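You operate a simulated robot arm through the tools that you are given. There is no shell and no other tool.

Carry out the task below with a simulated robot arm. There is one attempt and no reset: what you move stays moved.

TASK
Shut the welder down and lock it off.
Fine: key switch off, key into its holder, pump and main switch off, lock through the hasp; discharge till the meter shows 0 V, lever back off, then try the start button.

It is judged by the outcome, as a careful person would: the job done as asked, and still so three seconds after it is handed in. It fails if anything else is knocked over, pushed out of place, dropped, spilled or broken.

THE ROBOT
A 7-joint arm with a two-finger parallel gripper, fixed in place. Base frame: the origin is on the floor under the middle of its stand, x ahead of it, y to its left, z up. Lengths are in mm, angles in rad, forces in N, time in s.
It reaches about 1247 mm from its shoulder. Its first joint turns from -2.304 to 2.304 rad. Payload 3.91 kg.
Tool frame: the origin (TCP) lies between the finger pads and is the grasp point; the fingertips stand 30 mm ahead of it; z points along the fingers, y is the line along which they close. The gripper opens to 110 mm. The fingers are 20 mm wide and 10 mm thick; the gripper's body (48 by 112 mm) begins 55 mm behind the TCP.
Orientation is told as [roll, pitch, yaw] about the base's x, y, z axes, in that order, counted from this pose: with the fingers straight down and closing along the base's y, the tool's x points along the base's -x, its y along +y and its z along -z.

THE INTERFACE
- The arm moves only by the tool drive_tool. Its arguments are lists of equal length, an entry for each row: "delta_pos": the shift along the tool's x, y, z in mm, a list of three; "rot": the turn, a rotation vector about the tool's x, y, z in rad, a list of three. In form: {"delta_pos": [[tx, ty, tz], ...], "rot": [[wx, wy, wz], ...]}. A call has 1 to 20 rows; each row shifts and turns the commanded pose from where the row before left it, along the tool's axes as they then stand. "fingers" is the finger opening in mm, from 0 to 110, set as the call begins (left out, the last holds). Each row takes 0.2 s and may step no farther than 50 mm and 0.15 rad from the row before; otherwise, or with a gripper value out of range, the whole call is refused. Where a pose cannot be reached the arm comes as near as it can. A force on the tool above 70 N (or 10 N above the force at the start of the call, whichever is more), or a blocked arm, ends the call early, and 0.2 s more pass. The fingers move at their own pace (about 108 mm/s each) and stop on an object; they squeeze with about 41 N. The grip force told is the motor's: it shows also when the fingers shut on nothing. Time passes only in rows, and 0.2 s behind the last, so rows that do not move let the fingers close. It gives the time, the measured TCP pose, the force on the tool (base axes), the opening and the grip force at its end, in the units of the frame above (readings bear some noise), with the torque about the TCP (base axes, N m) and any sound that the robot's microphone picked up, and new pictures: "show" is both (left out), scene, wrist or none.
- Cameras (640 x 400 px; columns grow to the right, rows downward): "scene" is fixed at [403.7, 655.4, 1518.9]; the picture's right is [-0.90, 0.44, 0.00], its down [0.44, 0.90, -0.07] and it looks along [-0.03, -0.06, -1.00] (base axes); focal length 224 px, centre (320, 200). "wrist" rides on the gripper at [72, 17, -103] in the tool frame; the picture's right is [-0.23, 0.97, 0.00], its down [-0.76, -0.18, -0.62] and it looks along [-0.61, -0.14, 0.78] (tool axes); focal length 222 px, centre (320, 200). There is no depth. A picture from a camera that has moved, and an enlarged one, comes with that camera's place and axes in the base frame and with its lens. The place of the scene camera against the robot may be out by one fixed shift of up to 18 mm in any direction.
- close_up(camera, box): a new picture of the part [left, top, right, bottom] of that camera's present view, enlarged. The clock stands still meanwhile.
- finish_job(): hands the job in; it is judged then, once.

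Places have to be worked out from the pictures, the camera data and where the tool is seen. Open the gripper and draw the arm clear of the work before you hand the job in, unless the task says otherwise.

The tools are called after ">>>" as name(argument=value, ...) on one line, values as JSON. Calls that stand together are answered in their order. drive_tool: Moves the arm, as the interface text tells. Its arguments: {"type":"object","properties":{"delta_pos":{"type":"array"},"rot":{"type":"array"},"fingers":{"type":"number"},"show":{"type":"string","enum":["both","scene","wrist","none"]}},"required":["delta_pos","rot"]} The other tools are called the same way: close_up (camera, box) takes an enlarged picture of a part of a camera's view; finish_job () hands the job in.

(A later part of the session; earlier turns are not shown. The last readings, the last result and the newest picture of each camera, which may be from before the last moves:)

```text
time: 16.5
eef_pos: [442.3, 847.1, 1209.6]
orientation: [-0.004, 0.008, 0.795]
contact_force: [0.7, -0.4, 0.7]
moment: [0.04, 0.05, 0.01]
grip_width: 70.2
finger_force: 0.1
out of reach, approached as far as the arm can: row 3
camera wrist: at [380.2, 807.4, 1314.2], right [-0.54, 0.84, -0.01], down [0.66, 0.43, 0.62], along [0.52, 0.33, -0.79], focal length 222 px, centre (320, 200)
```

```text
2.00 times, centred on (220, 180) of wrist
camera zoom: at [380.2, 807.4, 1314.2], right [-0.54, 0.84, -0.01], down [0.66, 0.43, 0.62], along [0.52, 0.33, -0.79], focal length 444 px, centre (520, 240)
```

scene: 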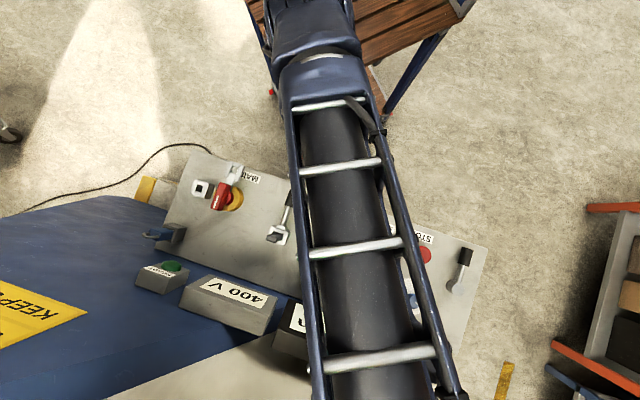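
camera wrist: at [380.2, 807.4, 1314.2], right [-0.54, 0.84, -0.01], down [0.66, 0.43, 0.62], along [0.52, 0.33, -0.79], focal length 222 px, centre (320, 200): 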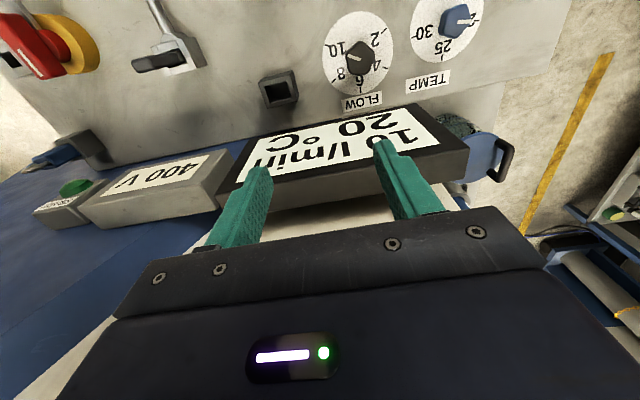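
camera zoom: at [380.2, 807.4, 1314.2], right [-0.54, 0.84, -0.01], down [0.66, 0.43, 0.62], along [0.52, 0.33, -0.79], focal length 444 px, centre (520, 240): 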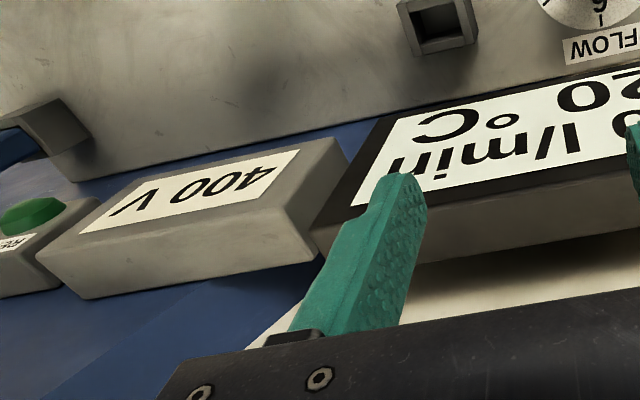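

Now the layout is clear. The display is an upright board standing about 43 mm behind the key holder (z≈986–1134), the holder rim centre is about (484,795,938), and the key is about (524,650). I move back above the key at a safe height and level the tool.

>>> drive_tool(delta_pos=[[16.6, -39.2, 0], [16.6, -39.2, 10], [16.6, -39.2, 20], [16.6, -39.2, 25], [16.6, -39.2, 25]], rot=[[0.001, -0.003, -0.005], [0.001, -0.003, -0.005], [0.001, -0.003, -0.005], [0, 0, 0], [0, 0, 0]], show="both")

>>> close_up(camera="wrist", box=[240, 80, 400, 180])

```text
time: 17.3
eef_pos: [502.6, 817.7, 1222.1]
orientation: [-0.002, 0.008, 0.829]
contact_force: [-37.2, -36.9, -7.7]
moment: [3.3, -3.33, -0.66]
grip_width: 69.8
finger_force: 0.0
out of reach, approached as far as the arm can: row 1, 2, 3
stopped in row 3: the force on the tool passed its limit at 105 N (the readings are from after the stop); the commanded pose is now the measured one
camera wrist: at [442.7, 775.8, 1325.5], right [-0.56, 0.83, 0.0], down [0.65, 0.45, 0.62], along [0.51, 0.35, -0.79], focal length 222 px, centre (320, 200)
```

scene: 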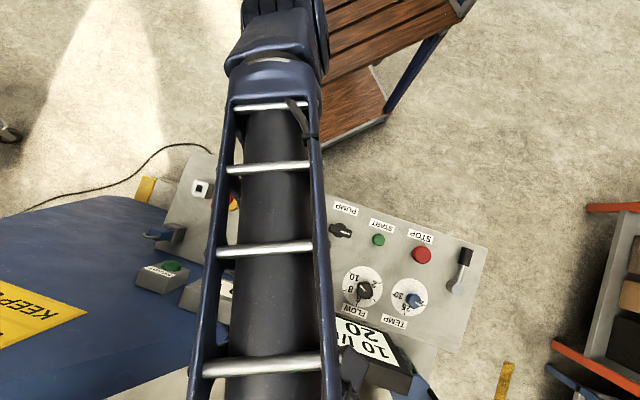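
wrist: 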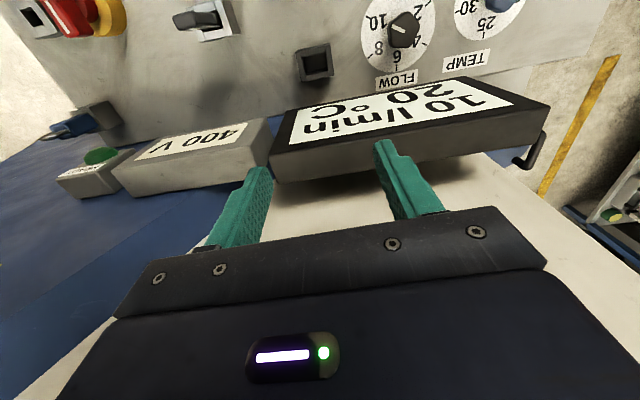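

```text
4.00 times, centred on (320, 130) of wrist
camera zoom: at [442.7, 775.8, 1325.5], right [-0.56, 0.83, 0.0], down [0.65, 0.45, 0.62], along [0.51, 0.35, -0.79], focal length 888 px, centre (320, 480)
```

zoom: 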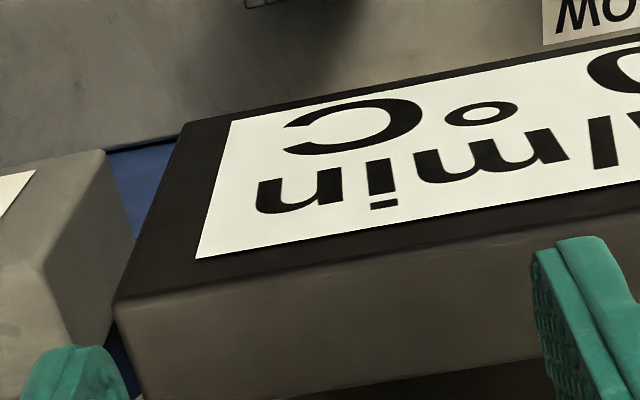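

The arm seems to have run into its own wrist limit at this height (the commanded pose was out of reach and the hand was pressed), so z≈1210 is too high here. I retreat in small steps, lower and toward the operator side, to relieve the load.

>>> drive_tool(delta_pos=[[5, -5, 15]], rot=[[0, 0, 0]], show="both")

```text
time: 17.7
eef_pos: [503.5, 817.9, 1221.2]
orientation: [0.0, 0.002, 0.83]
contact_force: [-42.0, -66.6, -11.9]
moment: [5.09, -3.14, -1.89]
grip_width: 70.1
finger_force: 0.0
out of reach, approached as far as the arm can: row 1
stopped in row 1: the force on the tool passed its limit at 82 N (the readings are from after the stop); the commanded pose is now the measured one
camera wrist: at [442.9, 775.5, 1324.7], right [-0.57, 0.82, 0.0], down [0.65, 0.44, 0.62], along [0.51, 0.35, -0.78], focal length 222 px, centre (320, 200)
```

scene: 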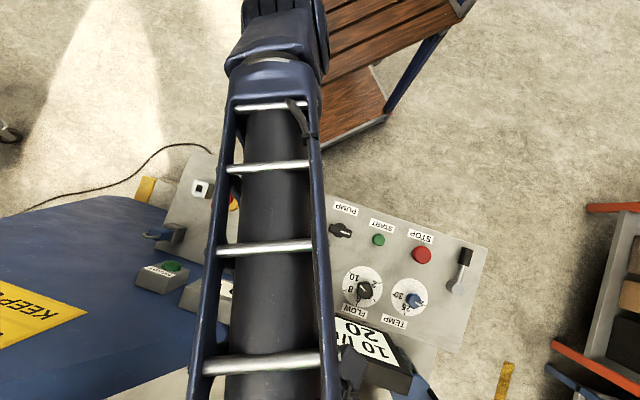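
wrist: 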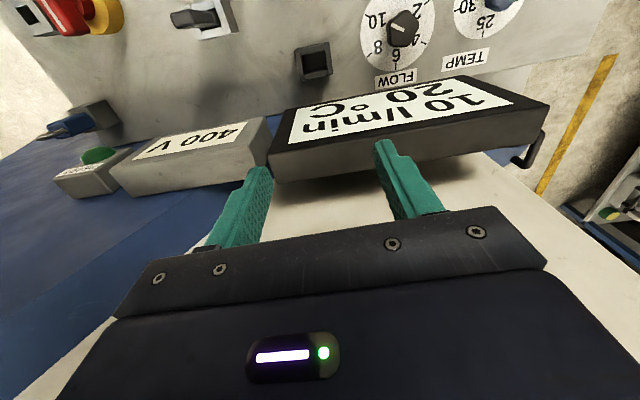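

The contact is on the far side of the hand, about 75 mm above the TCP (z≈1297), so the machine wall behind the displays is being touched while the arm is stretched. I tilt the tool so the hand's upper part swings back toward the robot, which relieves both.

>>> drive_tool(delta_pos=[[0, 0, 0]], rot=[[0, -0.12, 0]], show="both")

```text
time: 17.9
eef_pos: [502.2, 818.3, 1220.8]
orientation: [0.001, 0.004, 0.828]
contact_force: [-34.4, -69.6, -11.1]
moment: [5.01, -2.45, -2.14]
grip_width: 70.2
finger_force: 0.0
out of reach, approached as far as the arm can: row 1
stopped in row 1: the force on the tool passed its limit at 121 N (the readings are from after the stop); the commanded pose is now the measured one
camera wrist: at [442.7, 775.8, 1324.6], right [-0.56, 0.83, 0.0], down [0.65, 0.44, 0.62], along [0.51, 0.35, -0.78], focal length 222 px, centre (320, 200)
```

scene: 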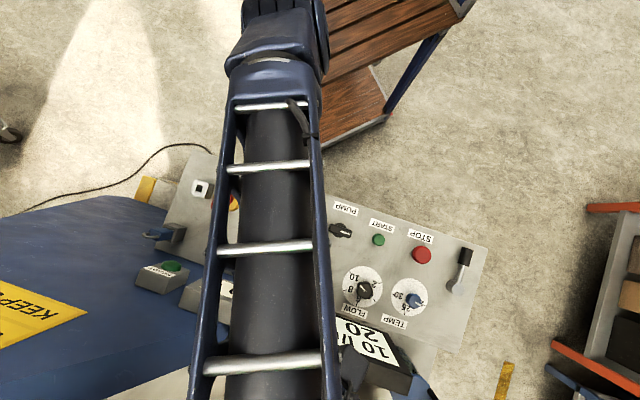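
wrist: 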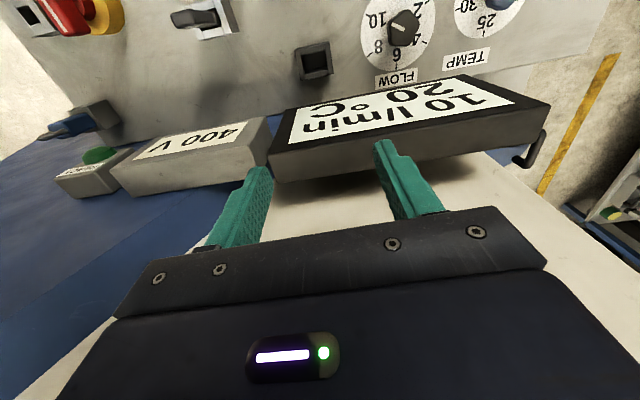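

Tilting made it worse, so I go back the way I came: toward the previous contact-free pose at (442,847,1209), in one small row.

>>> drive_tool(delta_pos=[[8, 28, 4]], rot=[[0, 0, 0]], show="both")

```text
time: 18.3
eef_pos: [477.5, 834.3, 1214.7]
orientation: [0.001, -0.002, 0.829]
contact_force: [0.6, 0.1, 0.0]
moment: [0.01, 0.05, 0.04]
grip_width: 70.0
finger_force: 0.0
camera wrist: at [417.1, 791.5, 1317.4], right [-0.56, 0.83, 0.0], down [0.65, 0.44, 0.62], along [0.51, 0.35, -0.78], focal length 222 px, centre (320, 200)
```

scene: 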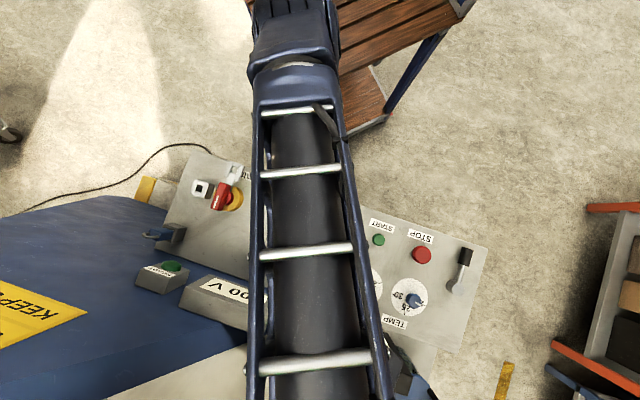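
wrist: 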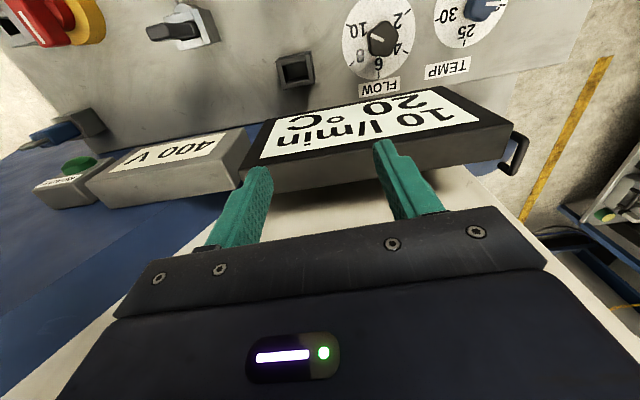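

The load is gone and the pose is reachable again. I ease down and toward the operator side in small rows.

>>> drive_tool(delta_pos=[[8, 0, 5], [10, 0, 7], [12, 0, 8]], rot=[[0, 0, 0], [0, 0, 0], [0, 0, 0]], show="scene")

```text
time: 19.1
eef_pos: [468.1, 839.4, 1205.4]
orientation: [0.0, 0.003, 0.829]
contact_force: [0.4, -1.0, 0.5]
moment: [-0.02, 0.04, 0.01]
grip_width: 69.8
finger_force: 0.1
out of reach, approached as far as the arm can: row 1, 2, 3
```

scene: 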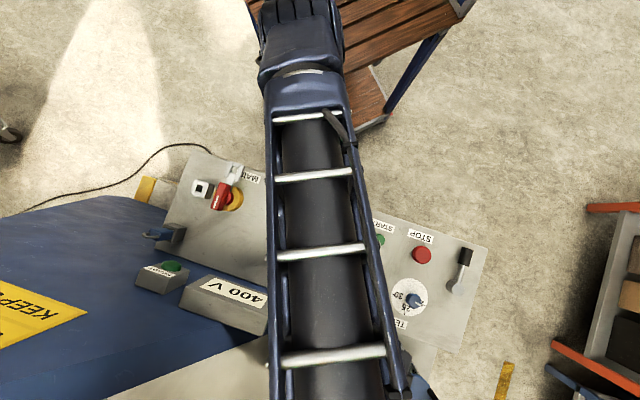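

The arm lags the inward command while nearly straight. I give it some still rows to see whether it converges to the commanded pose (457,812,1195).

>>> drive_tool(delta_pos=[[0, 0, 0], [0, 0, 0], [0, 0, 0], [0, 0, 0]], rot=[[0, 0, 0], [0, 0, 0], [0, 0, 0], [0, 0, 0]], show="none")

```text
time: 20.1
eef_pos: [467.5, 840.2, 1205.8]
orientation: [-0.001, 0.002, 0.831]
contact_force: [-0.1, -0.4, -0.4]
moment: [0.02, -0.01, -0.07]
grip_width: 69.9
finger_force: 0.0
```

It stays stuck at full stretch, so it needs a larger, purely radial inward command to bend the elbow. Inward is clear of obstacles (high over the panel), so I command it in moderate rows.

>>> drive_tool(delta_pos=[[35, -8, 8], [35, -8, 8]], rot=[[0, 0, 0], [0, 0, 0]], show="scene")

```text
time: 20.7
eef_pos: [456.1, 840.3, 1213.7]
orientation: [0.001, 0.003, 0.829]
contact_force: [1.3, -0.7, 0.1]
moment: [-0.02, 0.05, -0.01]
grip_width: 69.8
finger_force: 0.1
out of reach, approached as far as the arm can: row 1, 2
```

scene: 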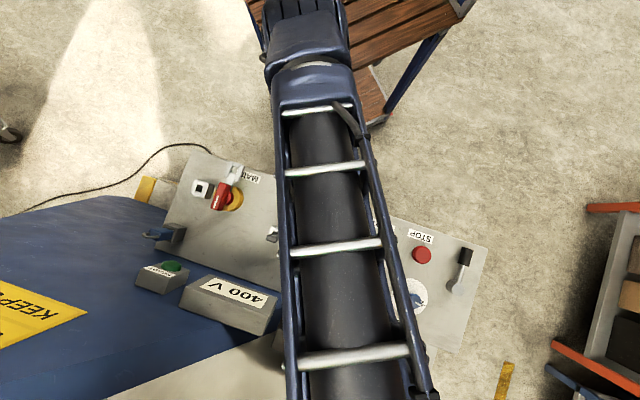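

Moving inward is blocked, probably because the elbow has flipped below the line when the arm went straight. I'll straighten the arm again by raising it (free space above) and look at the elbow state.

>>> drive_tool(delta_pos=[[-35, 8, -8], [-35, 8, -8], [-15, 0, -10], [0, 0, -50]], rot=[[0, 0, 0], [0, 0, 0], [0, 0, 0], [0, 0, 0]], show="both")

```text
time: 21.7
eef_pos: [469.3, 822.5, 1253.0]
orientation: [-0.001, 0.003, 0.828]
contact_force: [0.5, 0.3, -0.9]
moment: [-0.06, 0.03, 0.01]
grip_width: 69.9
finger_force: 0.0
out of reach, approached as far as the arm can: row 1, 2, 3, 4
camera wrist: at [408.0, 780.2, 1356.7], right [-0.56, 0.83, 0.0], down [0.65, 0.44, 0.62], along [0.51, 0.35, -0.78], focal length 222 px, centre (320, 200)
```

scene: 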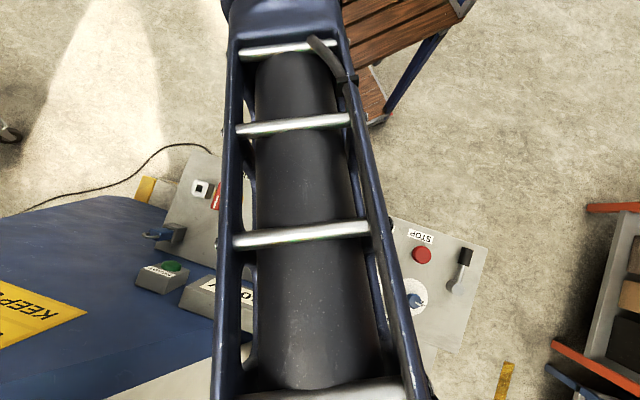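
wrist: 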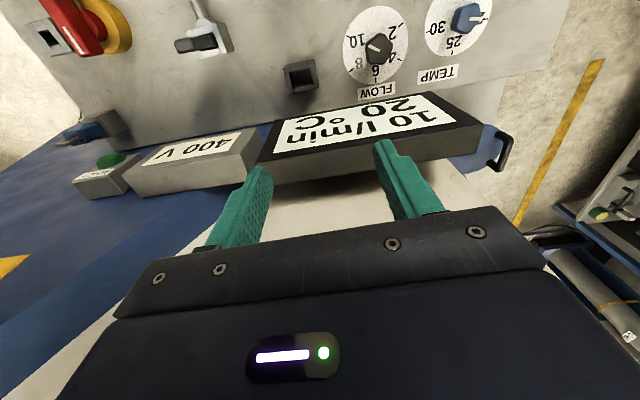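

The arm is now almost exactly on its reach sphere. I try a small inward and downward step to see whether the elbow now bends the right way.

>>> drive_tool(delta_pos=[[20, -5, 10], [20, -5, 10]], rot=[[0, 0, 0], [0, 0, 0]], show="scene")

```text
time: 22.3
eef_pos: [448.2, 785.4, 1234.9]
orientation: [0.001, 0.0, 0.831]
contact_force: [-1.3, 0.1, -1.9]
moment: [-0.02, -0.01, -0.01]
grip_width: 69.9
finger_force: 0.1
```

scene: 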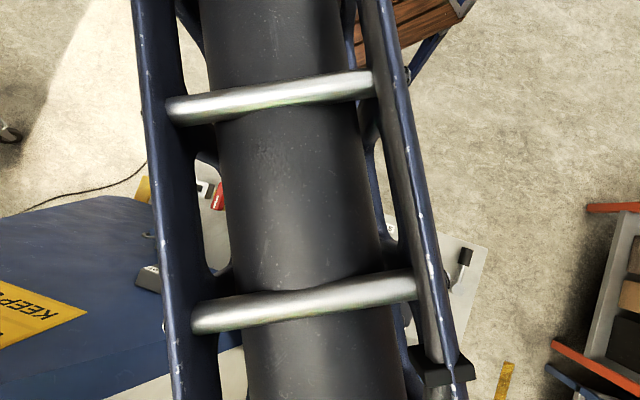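

That worked: the elbow is up again and the arm follows. From now on I stay well inside the reach limit (lower heights). I move back above the key at z≈1130.

>>> drive_tool(delta_pos=[[12.2, -36.8, 26], [12.2, -36.8, 26], [12.2, -36.8, 26], [12.2, -36.8, 27]], rot=[[0, 0, 0], [0, 0, 0], [0, 0, 0], [0, 0, 0.019]], show="both")

>>> close_up(camera="wrist", box=[240, 80, 400, 180])

```text
time: 23.3
eef_pos: [523.4, 648.6, 1129.7]
orientation: [0.0, 0.0, 0.809]
contact_force: [-0.5, 0.3, 0.0]
moment: [-0.02, -0.06, 0.0]
grip_width: 69.9
finger_force: 0.0
camera wrist: at [462.7, 607.5, 1232.7], right [-0.55, 0.84, 0.0], down [0.65, 0.43, 0.62], along [0.52, 0.34, -0.78], focal length 222 px, centre (320, 200)
```

scene: 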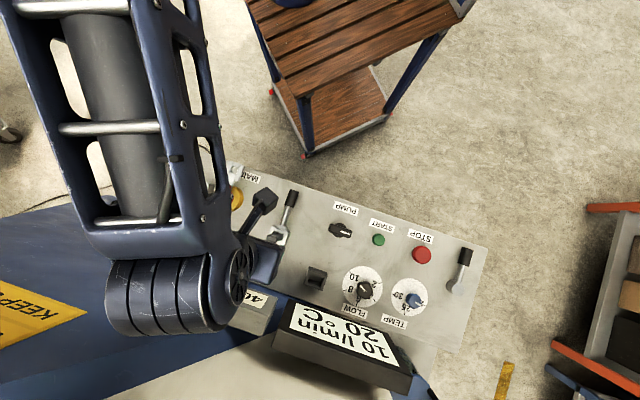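
wrist: 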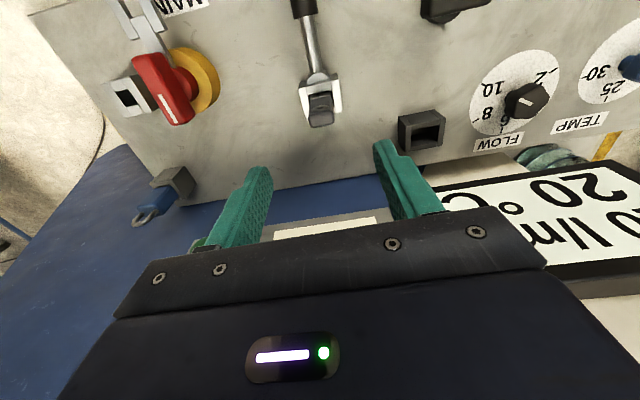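

```text
4.00 times, centred on (320, 130) of wrist
camera zoom: at [462.7, 607.5, 1232.7], right [-0.55, 0.84, 0.0], down [0.65, 0.43, 0.62], along [0.52, 0.34, -0.78], focal length 888 px, centre (320, 480)
```

zoom: 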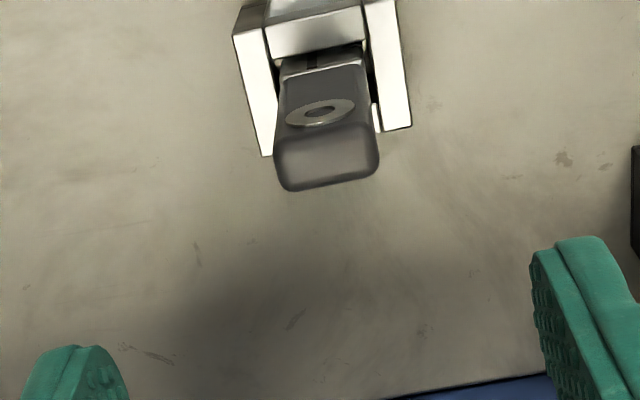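

The key's bow is centred right under the TCP, at about (523.5,650) with its top near z≈1010. I descend vertically with the fingers open to straddle the bow.

>>> drive_tool(delta_pos=[[-1, 0.5, 45], [0, 0, 45], [0, 0, 30], [0, 0, 17]], rot=[[0, 0, 0], [0, 0, 0], [0, 0, 0], [0, 0, 0]], show="both")

>>> close_up(camera="wrist", box=[220, 60, 420, 240])

```text
time: 24.3
eef_pos: [523.8, 650.5, 993.5]
orientation: [0.001, 0.001, 0.81]
contact_force: [0.8, 0.2, 0.6]
moment: [-0.02, -0.01, 0.0]
grip_width: 70.1
finger_force: 0.1
camera wrist: at [462.6, 608.1, 1095.6], right [-0.55, 0.84, 0.0], down [0.65, 0.43, 0.62], along [0.52, 0.34, -0.78], focal length 222 px, centre (320, 200)
```

scene: 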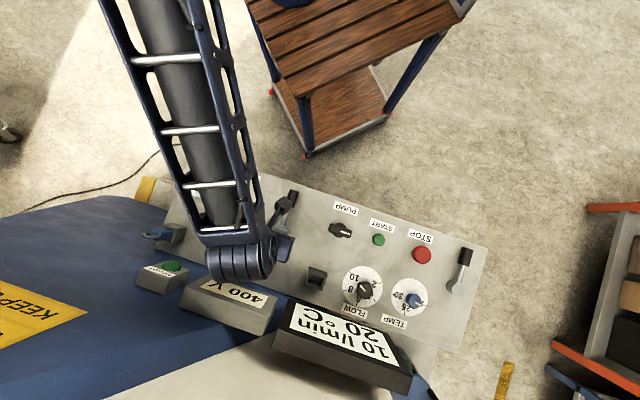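
wrist: 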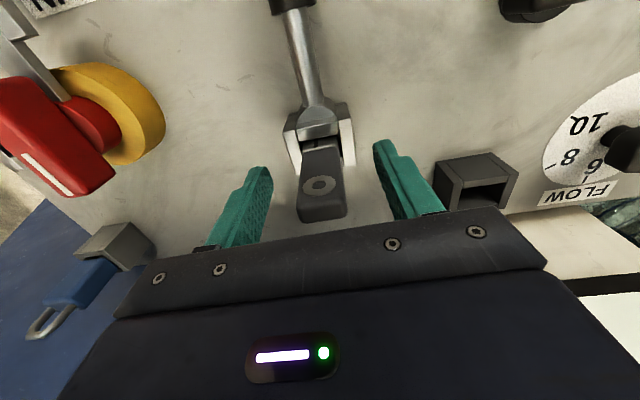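

```text
2.22 times, centred on (320, 150) of wrist
camera zoom: at [462.6, 608.1, 1095.6], right [-0.55, 0.84, 0.0], down [0.65, 0.43, 0.62], along [0.52, 0.34, -0.78], focal length 494 px, centre (320, 311)
```

zoom: 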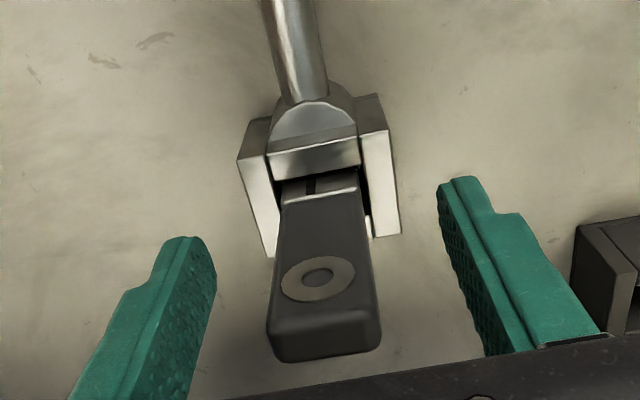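

The bow sits centred between the fingers, with the tips well above the socket frame. I close the grip.

>>> drive_tool(delta_pos=[[0, 0, 0], [0, 0, 0], [0, 0, 0]], rot=[[0, 0, 0], [0, 0, 0], [0, 0, 0]], fingers=10, show="wrist")

```text
time: 25.1
eef_pos: [523.6, 649.8, 992.8]
orientation: [0.0, -0.001, 0.81]
contact_force: [-1.4, 0.6, 0.0]
moment: [-0.01, 0.02, -0.03]
grip_width: 25.4
finger_force: 40.8
camera wrist: at [462.6, 608.2, 1095.5], right [-0.55, 0.84, 0.0], down [0.65, 0.43, 0.62], along [0.52, 0.34, -0.78], focal length 222 px, centre (320, 200)
```

wrist: 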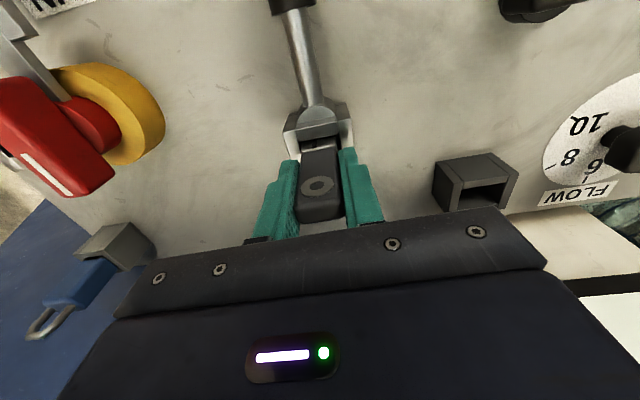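

The key is gripped (25 mm, 41 N). I lift straight up slowly and watch the force.

>>> drive_tool(delta_pos=[[0, 0, -6], [0, 0, -10], [0, 0, -14]], rot=[[0, 0, 0], [0, 0, 0], [0, 0, 0]], show="wrist")

```text
time: 25.9
eef_pos: [524.0, 649.6, 1023.5]
orientation: [0.001, 0.001, 0.81]
contact_force: [0.0, 0.4, -0.2]
moment: [0.01, 0.02, 0.0]
grip_width: 25.6
finger_force: 41.1
camera wrist: at [463.2, 608.9, 1126.9], right [-0.55, 0.84, 0.0], down [0.65, 0.43, 0.62], along [0.52, 0.34, -0.78], focal length 222 px, centre (320, 200)
```

wrist: 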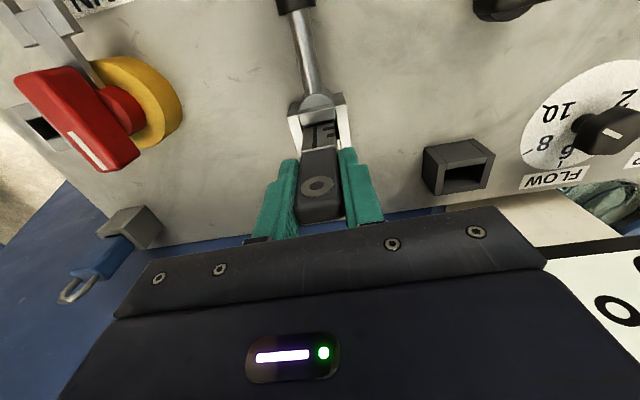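

The key slides out freely. I lift further to clear the blade from the socket.

>>> drive_tool(delta_pos=[[0, 0, -25], [0, 0, -25], [0, 0, -25]], rot=[[0, 0, 0], [0, 0, 0], [0, 0, 0]], show="both")

>>> close_up(camera="wrist", box=[240, 60, 400, 220])

```text
time: 26.7
eef_pos: [525.0, 651.0, 1099.0]
orientation: [0.001, -0.001, 0.811]
contact_force: [0.7, 0.1, -1.2]
moment: [-0.02, 0.04, -0.01]
grip_width: 25.4
finger_force: 40.7
camera wrist: at [464.5, 609.3, 1202.5], right [-0.55, 0.84, 0.0], down [0.65, 0.43, 0.62], along [0.52, 0.34, -0.78], focal length 222 px, centre (320, 200)
```

scene: 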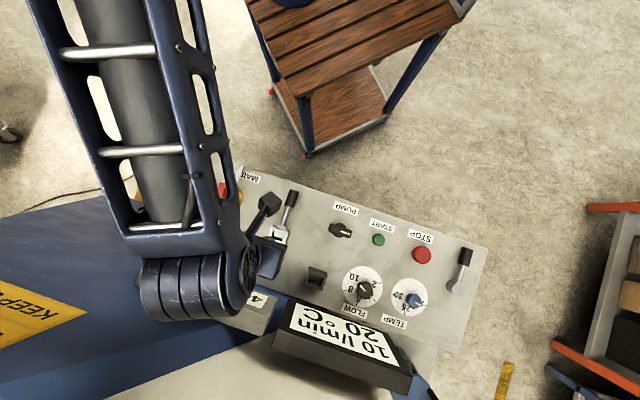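
wrist: 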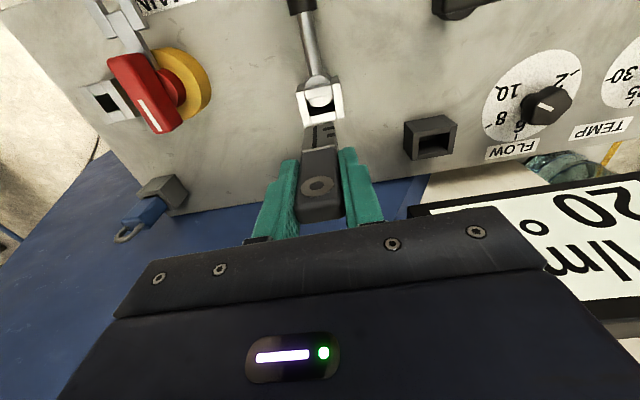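

```text
2.50 times, centred on (320, 140) of wrist
camera zoom: at [464.5, 609.3, 1202.5], right [-0.55, 0.84, 0.0], down [0.65, 0.43, 0.62], along [0.52, 0.34, -0.78], focal length 555 px, centre (320, 350)
```

zoom: 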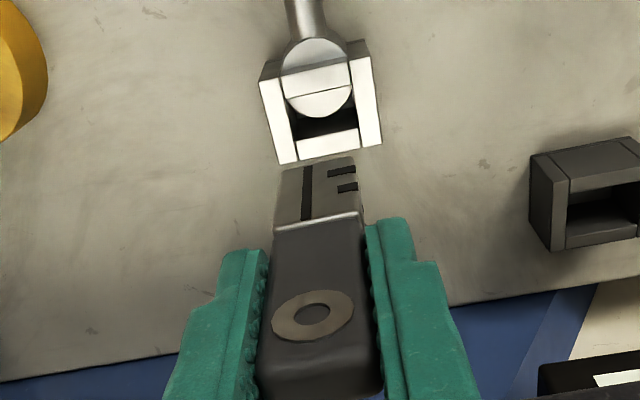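

The key is fully out; its blade tip hangs about 84 mm below the TCP. I carry it over the holder at (484,795), keeping z≈1090 and staying short of the upright display.

>>> drive_tool(delta_pos=[[-15, 25.8, 2], [-15, 25.8, 2], [-15, 25.8, 2], [-15, 25.8, 2], [-10, 25.8, 2]], rot=[[0, 0, 0], [0, 0, 0], [0, 0, 0], [0, 0, 0], [0, 0, 0]], show="both")

>>> close_up(camera="wrist", box=[240, 60, 400, 220])

```text
time: 27.9
eef_pos: [479.6, 788.9, 1090.1]
orientation: [0.001, 0.0, 0.811]
contact_force: [0.0, 0.5, -0.7]
moment: [0.01, -0.01, 0.0]
grip_width: 25.5
finger_force: 40.6
camera wrist: at [417.9, 748.3, 1193.6], right [-0.55, 0.84, 0.0], down [0.65, 0.43, 0.62], along [0.52, 0.34, -0.78], focal length 222 px, centre (320, 200)
```

scene: 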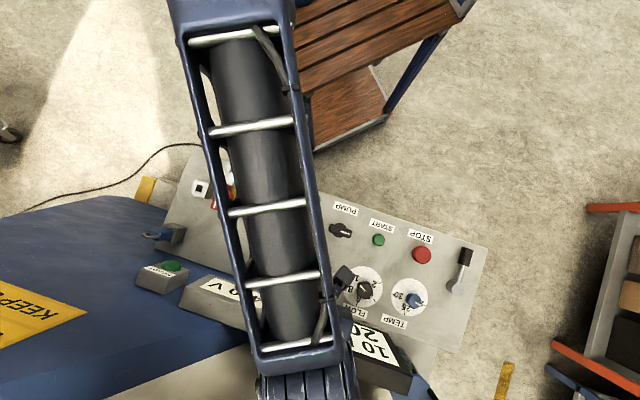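
wrist: 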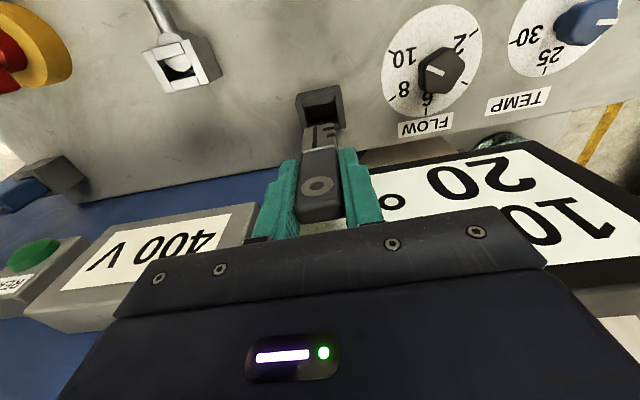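

```text
2.50 times, centred on (320, 140) of wrist
camera zoom: at [417.9, 748.3, 1193.6], right [-0.55, 0.84, 0.0], down [0.65, 0.43, 0.62], along [0.52, 0.34, -0.78], focal length 555 px, centre (320, 350)
```

zoom: 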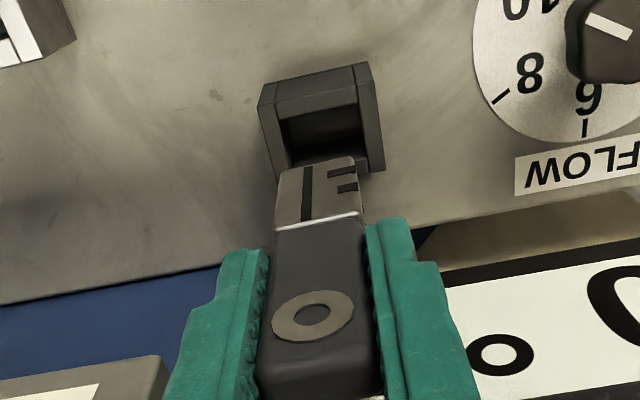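

The holder projects where I expected (centre (484,795.5)), so I shift about 6 mm to centre and start lowering.

>>> drive_tool(delta_pos=[[-6, 1.4, 0], [0, 0, 25], [0, 0, 25]], rot=[[0, 0, 0], [0, 0, 0], [0, 0, 0]], show="both")

>>> close_up(camera="wrist", box=[240, 60, 400, 220])

```text
time: 28.6
eef_pos: [483.3, 799.1, 1080.1]
orientation: [0.009, -0.025, 0.809]
contact_force: [2.0, 4.9, 14.4]
moment: [-0.03, -0.54, 0.19]
grip_width: 25.5
finger_force: 41.1
stopped in row 3: the force on the tool passed its limit at 92 N (the readings are from after the stop); the commanded pose is now the measured one
camera wrist: at [421.6, 755.2, 1181.8], right [-0.55, 0.84, 0.01], down [0.65, 0.41, 0.64], along [0.53, 0.36, -0.77], focal length 222 px, centre (320, 200)
```

scene: 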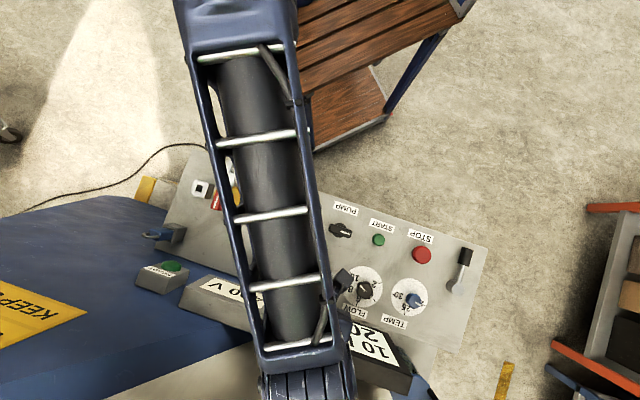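
wrist: 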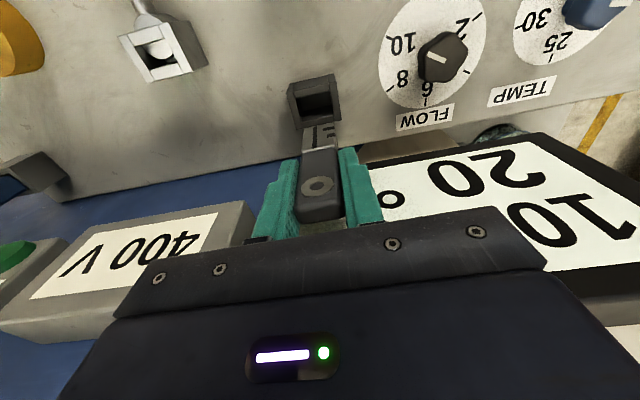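

```text
2.50 times, centred on (320, 140) of wrist
camera zoom: at [421.6, 755.2, 1181.8], right [-0.55, 0.84, 0.01], down [0.65, 0.41, 0.64], along [0.53, 0.36, -0.77], focal length 555 px, centre (320, 350)
```

zoom: 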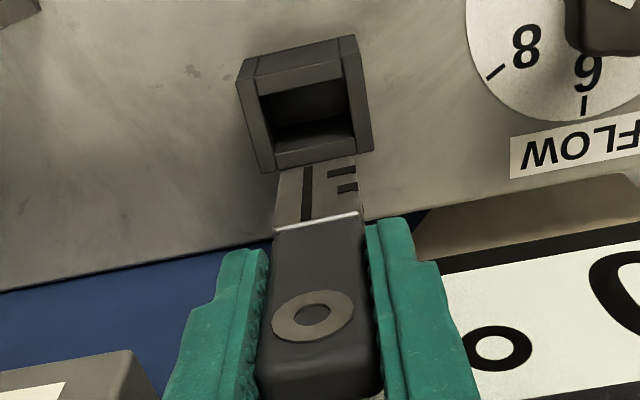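

While lowering, the hand's far side landed on the top edge of the display (z≈1135), so a vertical hand cannot get low enough here. I lift off and level. I will put the key back in the key-switch socket and re-grasp it with the hand leaned back toward the robot, which keeps the key vertical but clears the display.

>>> drive_tool(delta_pos=[[4, 0, -12], [4, 0, -13], [18, -33, 0], [18, -33, 0], [18, -33, 0], [18, -33, 0]], rot=[[0, 0, 0], [-0.0119, 0.0238, 0], [0, 0, 0], [0, 0, 0], [0, 0, 0], [0, 0, 0]], show="both")

>>> close_up(camera="wrist", box=[240, 60, 400, 220])

>>> close_up(camera="scene", box=[120, 220, 440, 400])

```text
time: 30.0
eef_pos: [524.6, 648.7, 1098.3]
orientation: [0.02, 0.004, 0.81]
contact_force: [-0.5, 0.0, -2.2]
moment: [-0.06, -0.01, 0.0]
grip_width: 25.4
finger_force: 40.8
camera wrist: at [464.9, 606.7, 1201.4], right [-0.55, 0.84, 0.02], down [0.66, 0.42, 0.62], along [0.51, 0.35, -0.79], focal length 222 px, centre (320, 200)
```

scene: 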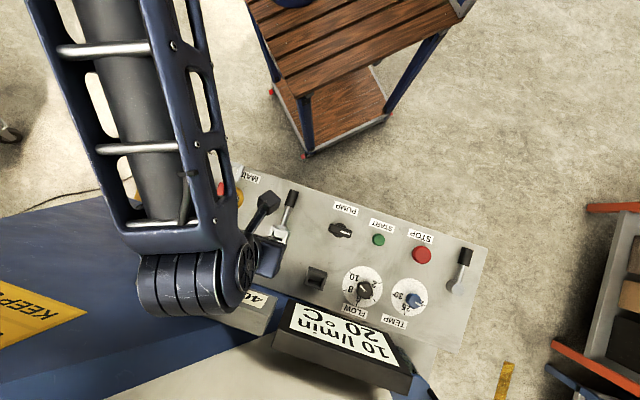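
wrist: 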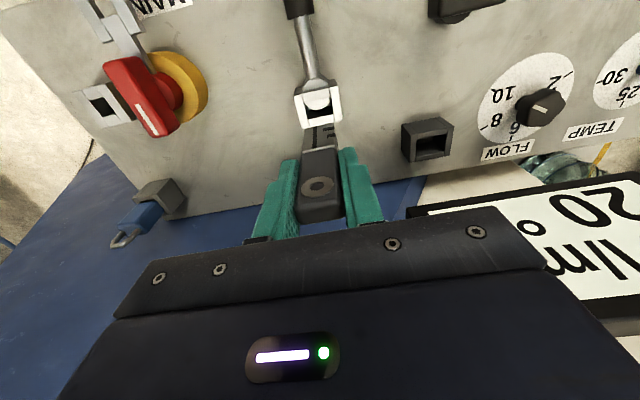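

```text
2.50 times, centred on (320, 140) of wrist
camera zoom: at [464.9, 606.7, 1201.4], right [-0.55, 0.84, 0.02], down [0.66, 0.42, 0.62], along [0.51, 0.35, -0.79], focal length 555 px, centre (320, 350)
```

zoom: 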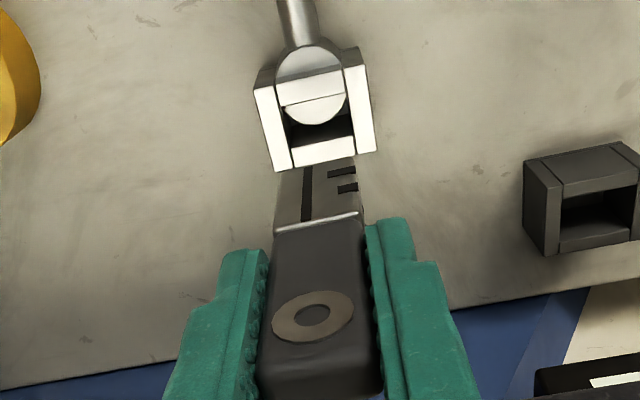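

```text
2.00 times, centred on (280, 310) of scene
camera zoom: at [403.7, 655.4, 1518.9], right [-0.9, 0.44, 0.0], down [0.44, 0.9, -0.07], along [-0.03, -0.06, -1.0], focal length 448 px, centre (400, -20)
```

zoom: 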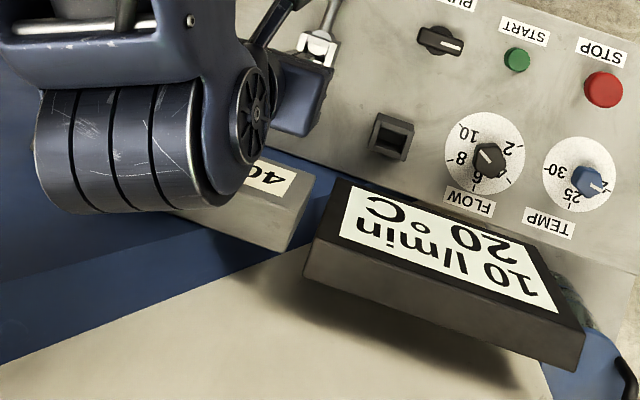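

The display looks unmoved and the key has not slipped in the grip. I level the tool (roll 0.02) and lower the key to just above the socket.

>>> drive_tool(delta_pos=[[-0.3, 1.4, 0], [0, 0, 30], [0, 0, 30]], rot=[[0.02, -0.004, 0], [0, 0, 0], [0, 0, 0]], show="wrist")

>>> close_up(camera="wrist", box=[240, 60, 400, 220])

>>> close_up(camera="scene", box=[250, 205, 310, 255])

```text
time: 30.8
eef_pos: [522.4, 650.9, 1041.6]
orientation: [0.002, -0.002, 0.809]
contact_force: [-0.8, -0.3, -1.2]
moment: [0.01, 0.0, 0.03]
grip_width: 25.8
finger_force: 40.9
camera wrist: at [461.6, 609.1, 1144.9], right [-0.55, 0.84, 0.0], down [0.65, 0.43, 0.63], along [0.52, 0.34, -0.78], focal length 222 px, centre (320, 200)
```

wrist: 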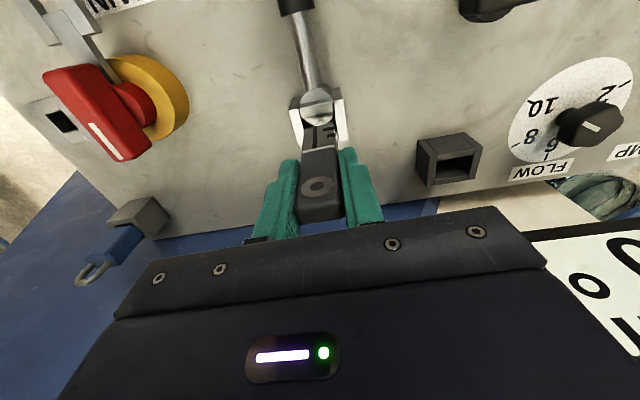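

```text
2.50 times, centred on (320, 140) of wrist
camera zoom: at [461.6, 609.1, 1144.9], right [-0.55, 0.84, 0.0], down [0.65, 0.43, 0.63], along [0.52, 0.34, -0.78], focal length 555 px, centre (320, 350)
```

zoom: 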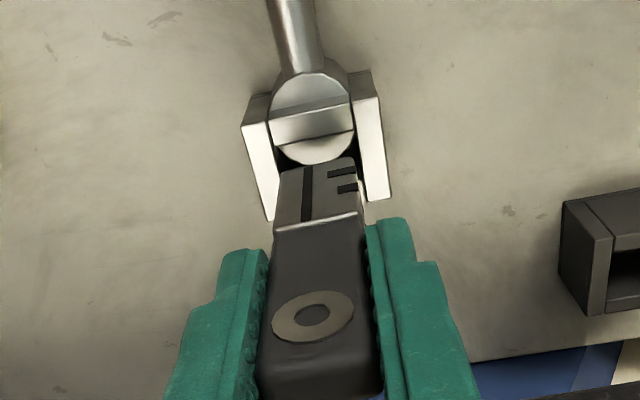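

```text
8.00 times, centred on (280, 230) of scene
camera zoom: at [403.7, 655.4, 1518.9], right [-0.9, 0.44, 0.0], down [0.44, 0.9, -0.07], along [-0.03, -0.06, -1.0], focal length 1794 px, centre (640, -40)
```

zoom: 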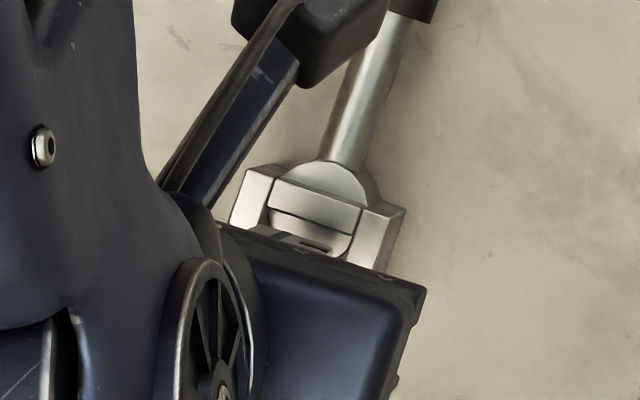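

The blade is aligned over the socket slot within about 1 mm. I correct about 1 mm sideways and lower it gently back into the socket.

>>> drive_tool(delta_pos=[[0, -1.2, 8], [0, 0, 10], [0, 0, 10]], rot=[[0, 0, 0], [0, 0, 0], [0, 0, 0]], show="wrist")

>>> close_up(camera="wrist", box=[240, 60, 400, 220])

```text
time: 31.6
eef_pos: [525.2, 650.8, 1012.8]
orientation: [0.001, -0.001, 0.808]
contact_force: [-0.8, -0.4, -1.7]
moment: [0.02, -0.04, -0.01]
grip_width: 25.1
finger_force: 41.0
camera wrist: at [463.8, 608.3, 1115.3], right [-0.55, 0.84, 0.0], down [0.65, 0.43, 0.62], along [0.52, 0.34, -0.78], focal length 222 px, centre (320, 200)
```

wrist: 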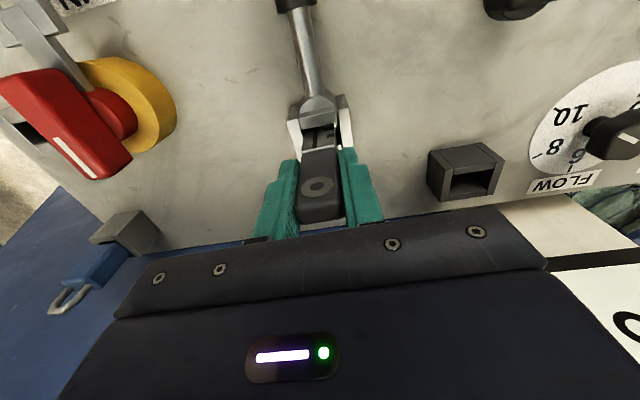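

```text
2.50 times, centred on (320, 140) of wrist
camera zoom: at [463.8, 608.3, 1115.3], right [-0.55, 0.84, 0.0], down [0.65, 0.43, 0.62], along [0.52, 0.34, -0.78], focal length 555 px, centre (320, 350)
```

zoom: 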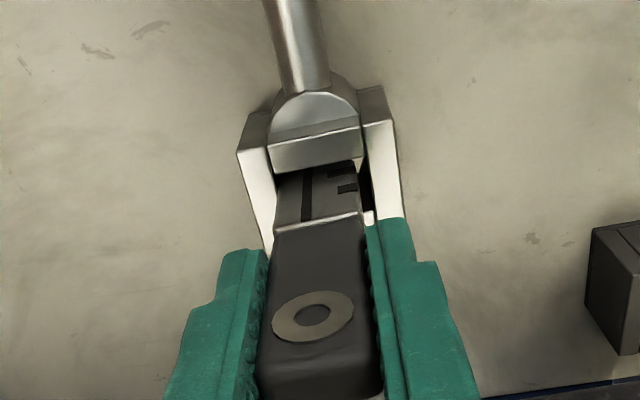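

The blade is entering the slot without force. I lower the last 19 mm.

>>> drive_tool(delta_pos=[[0, -0.3, 7], [0, 0, 7], [0, 0, 5]], rot=[[0, 0, 0], [0, 0, 0], [0, 0, 0]], show="wrist")

```text
time: 32.4
eef_pos: [525.1, 648.9, 993.0]
orientation: [0.002, -0.001, 0.81]
contact_force: [-0.4, 0.2, -0.1]
moment: [-0.02, 0.02, 0.0]
grip_width: 25.7
finger_force: 41.6
camera wrist: at [463.3, 607.8, 1096.0], right [-0.55, 0.84, 0.0], down [0.65, 0.43, 0.62], along [0.52, 0.34, -0.78], focal length 222 px, centre (320, 200)
```

wrist: 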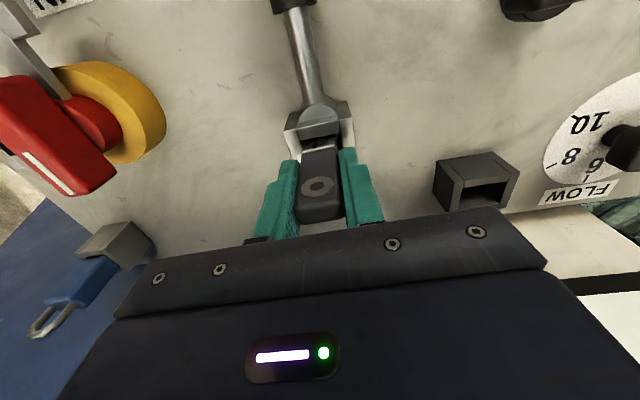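

The key is back in the socket. I open the fingers and lean the hand back 0.45 rad about the closing axis, so the fingers point forward and down.

>>> drive_tool(delta_pos=[[0, 0, 0], [0, 0, 0], [0, 0, 0], [0, 0, 0], [0, 0, 0]], rot=[[0, 0, 0], [0, 0, 0], [0, -0.15, 0], [0, -0.15, 0], [0, -0.15, 0]], fingers=60, show="both")

```text
time: 33.6
eef_pos: [525.8, 648.9, 992.8]
orientation: [0.001, -0.454, 0.81]
contact_force: [0.8, 0.4, 0.5]
moment: [-0.02, 0.03, 0.03]
grip_width: 60.0
finger_force: 0.1
camera wrist: at [438.3, 579.9, 1054.6], right [-0.56, 0.82, 0.1], down [0.41, 0.17, 0.89], along [0.72, 0.55, -0.44], focal length 222 px, centre (320, 200)
```

scene: 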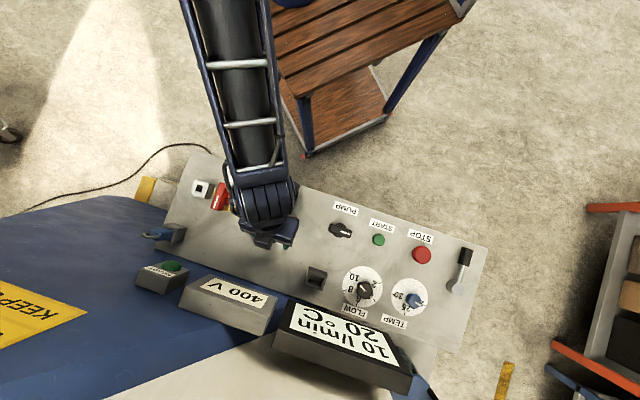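
wrist: 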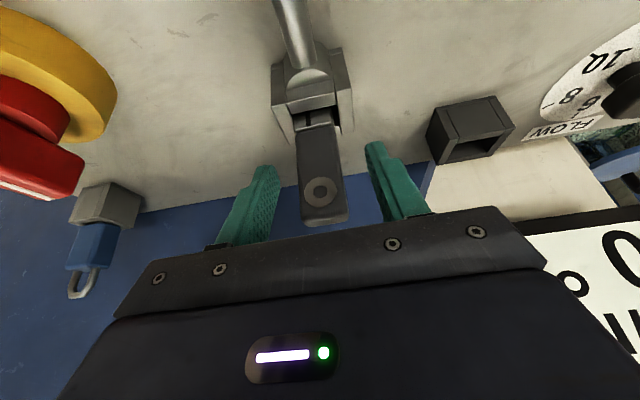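

The tilted pose is fine and the key stands between the fingers. I close and then lift vertically (base z) along the tilted tool axes.

>>> drive_tool(delta_pos=[[0, 0, 0], [0, 0, 0], [0, 0, 0]], rot=[[0, 0, 0], [0, 0, 0], [0, 0, 0]], fingers=10, show="wrist")

```text
time: 34.4
eef_pos: [525.0, 650.4, 993.6]
orientation: [0.0, -0.452, 0.811]
contact_force: [-0.9, 1.2, 0.5]
moment: [0.06, 0.05, 0.03]
grip_width: 25.5
finger_force: 41.3
camera wrist: at [437.7, 580.3, 1054.7], right [-0.56, 0.82, 0.1], down [0.41, 0.18, 0.89], along [0.71, 0.55, -0.44], focal length 222 px, centre (320, 200)
```

wrist: 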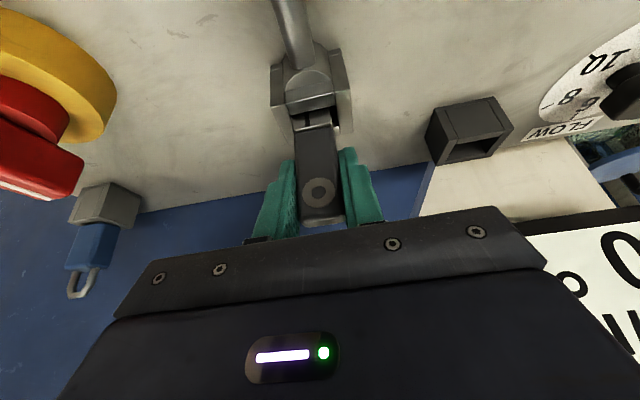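

Gripped again. I lift vertically with combined tool x/z steps.

>>> drive_tool(delta_pos=[[-4.4, 0, -9], [-8.7, 0, -18], [-10.9, 0, -22.5], [-10.9, 0, -22.5], [-8.7, 0, -18]], rot=[[0, 0, 0], [0, 0, 0], [0, 0, 0], [0, 0, 0], [0, 0, 0]], show="both")

>>> close_up(camera="wrist", box=[240, 60, 400, 220])

```text
time: 35.6
eef_pos: [524.2, 651.7, 1093.5]
orientation: [-0.002, -0.453, 0.808]
contact_force: [-0.4, 0.3, -1.2]
moment: [0.01, -0.02, 0.02]
grip_width: 25.7
finger_force: 40.7
camera wrist: at [437.5, 582.7, 1155.5], right [-0.56, 0.82, 0.1], down [0.41, 0.18, 0.89], along [0.71, 0.54, -0.44], focal length 222 px, centre (320, 200)
```

scene: 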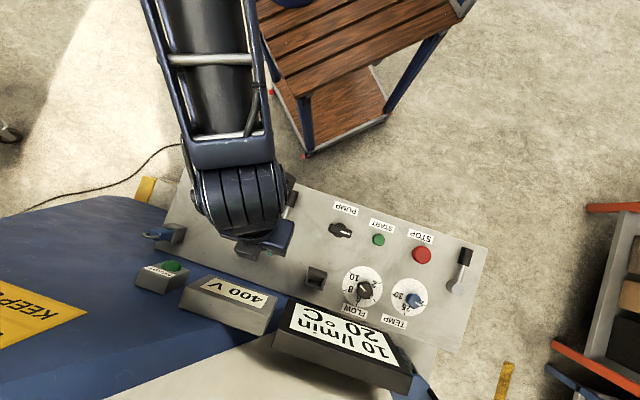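
wrist: 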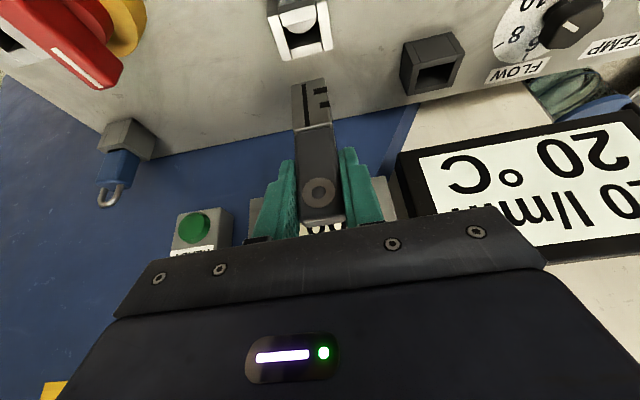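

```text
2.50 times, centred on (320, 140) of wrist
camera zoom: at [437.5, 582.7, 1155.5], right [-0.56, 0.82, 0.1], down [0.41, 0.18, 0.89], along [0.71, 0.54, -0.44], focal length 555 px, centre (320, 350)
```

zoom: 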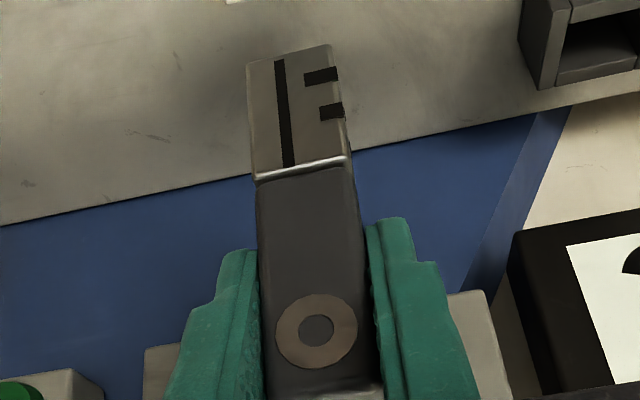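

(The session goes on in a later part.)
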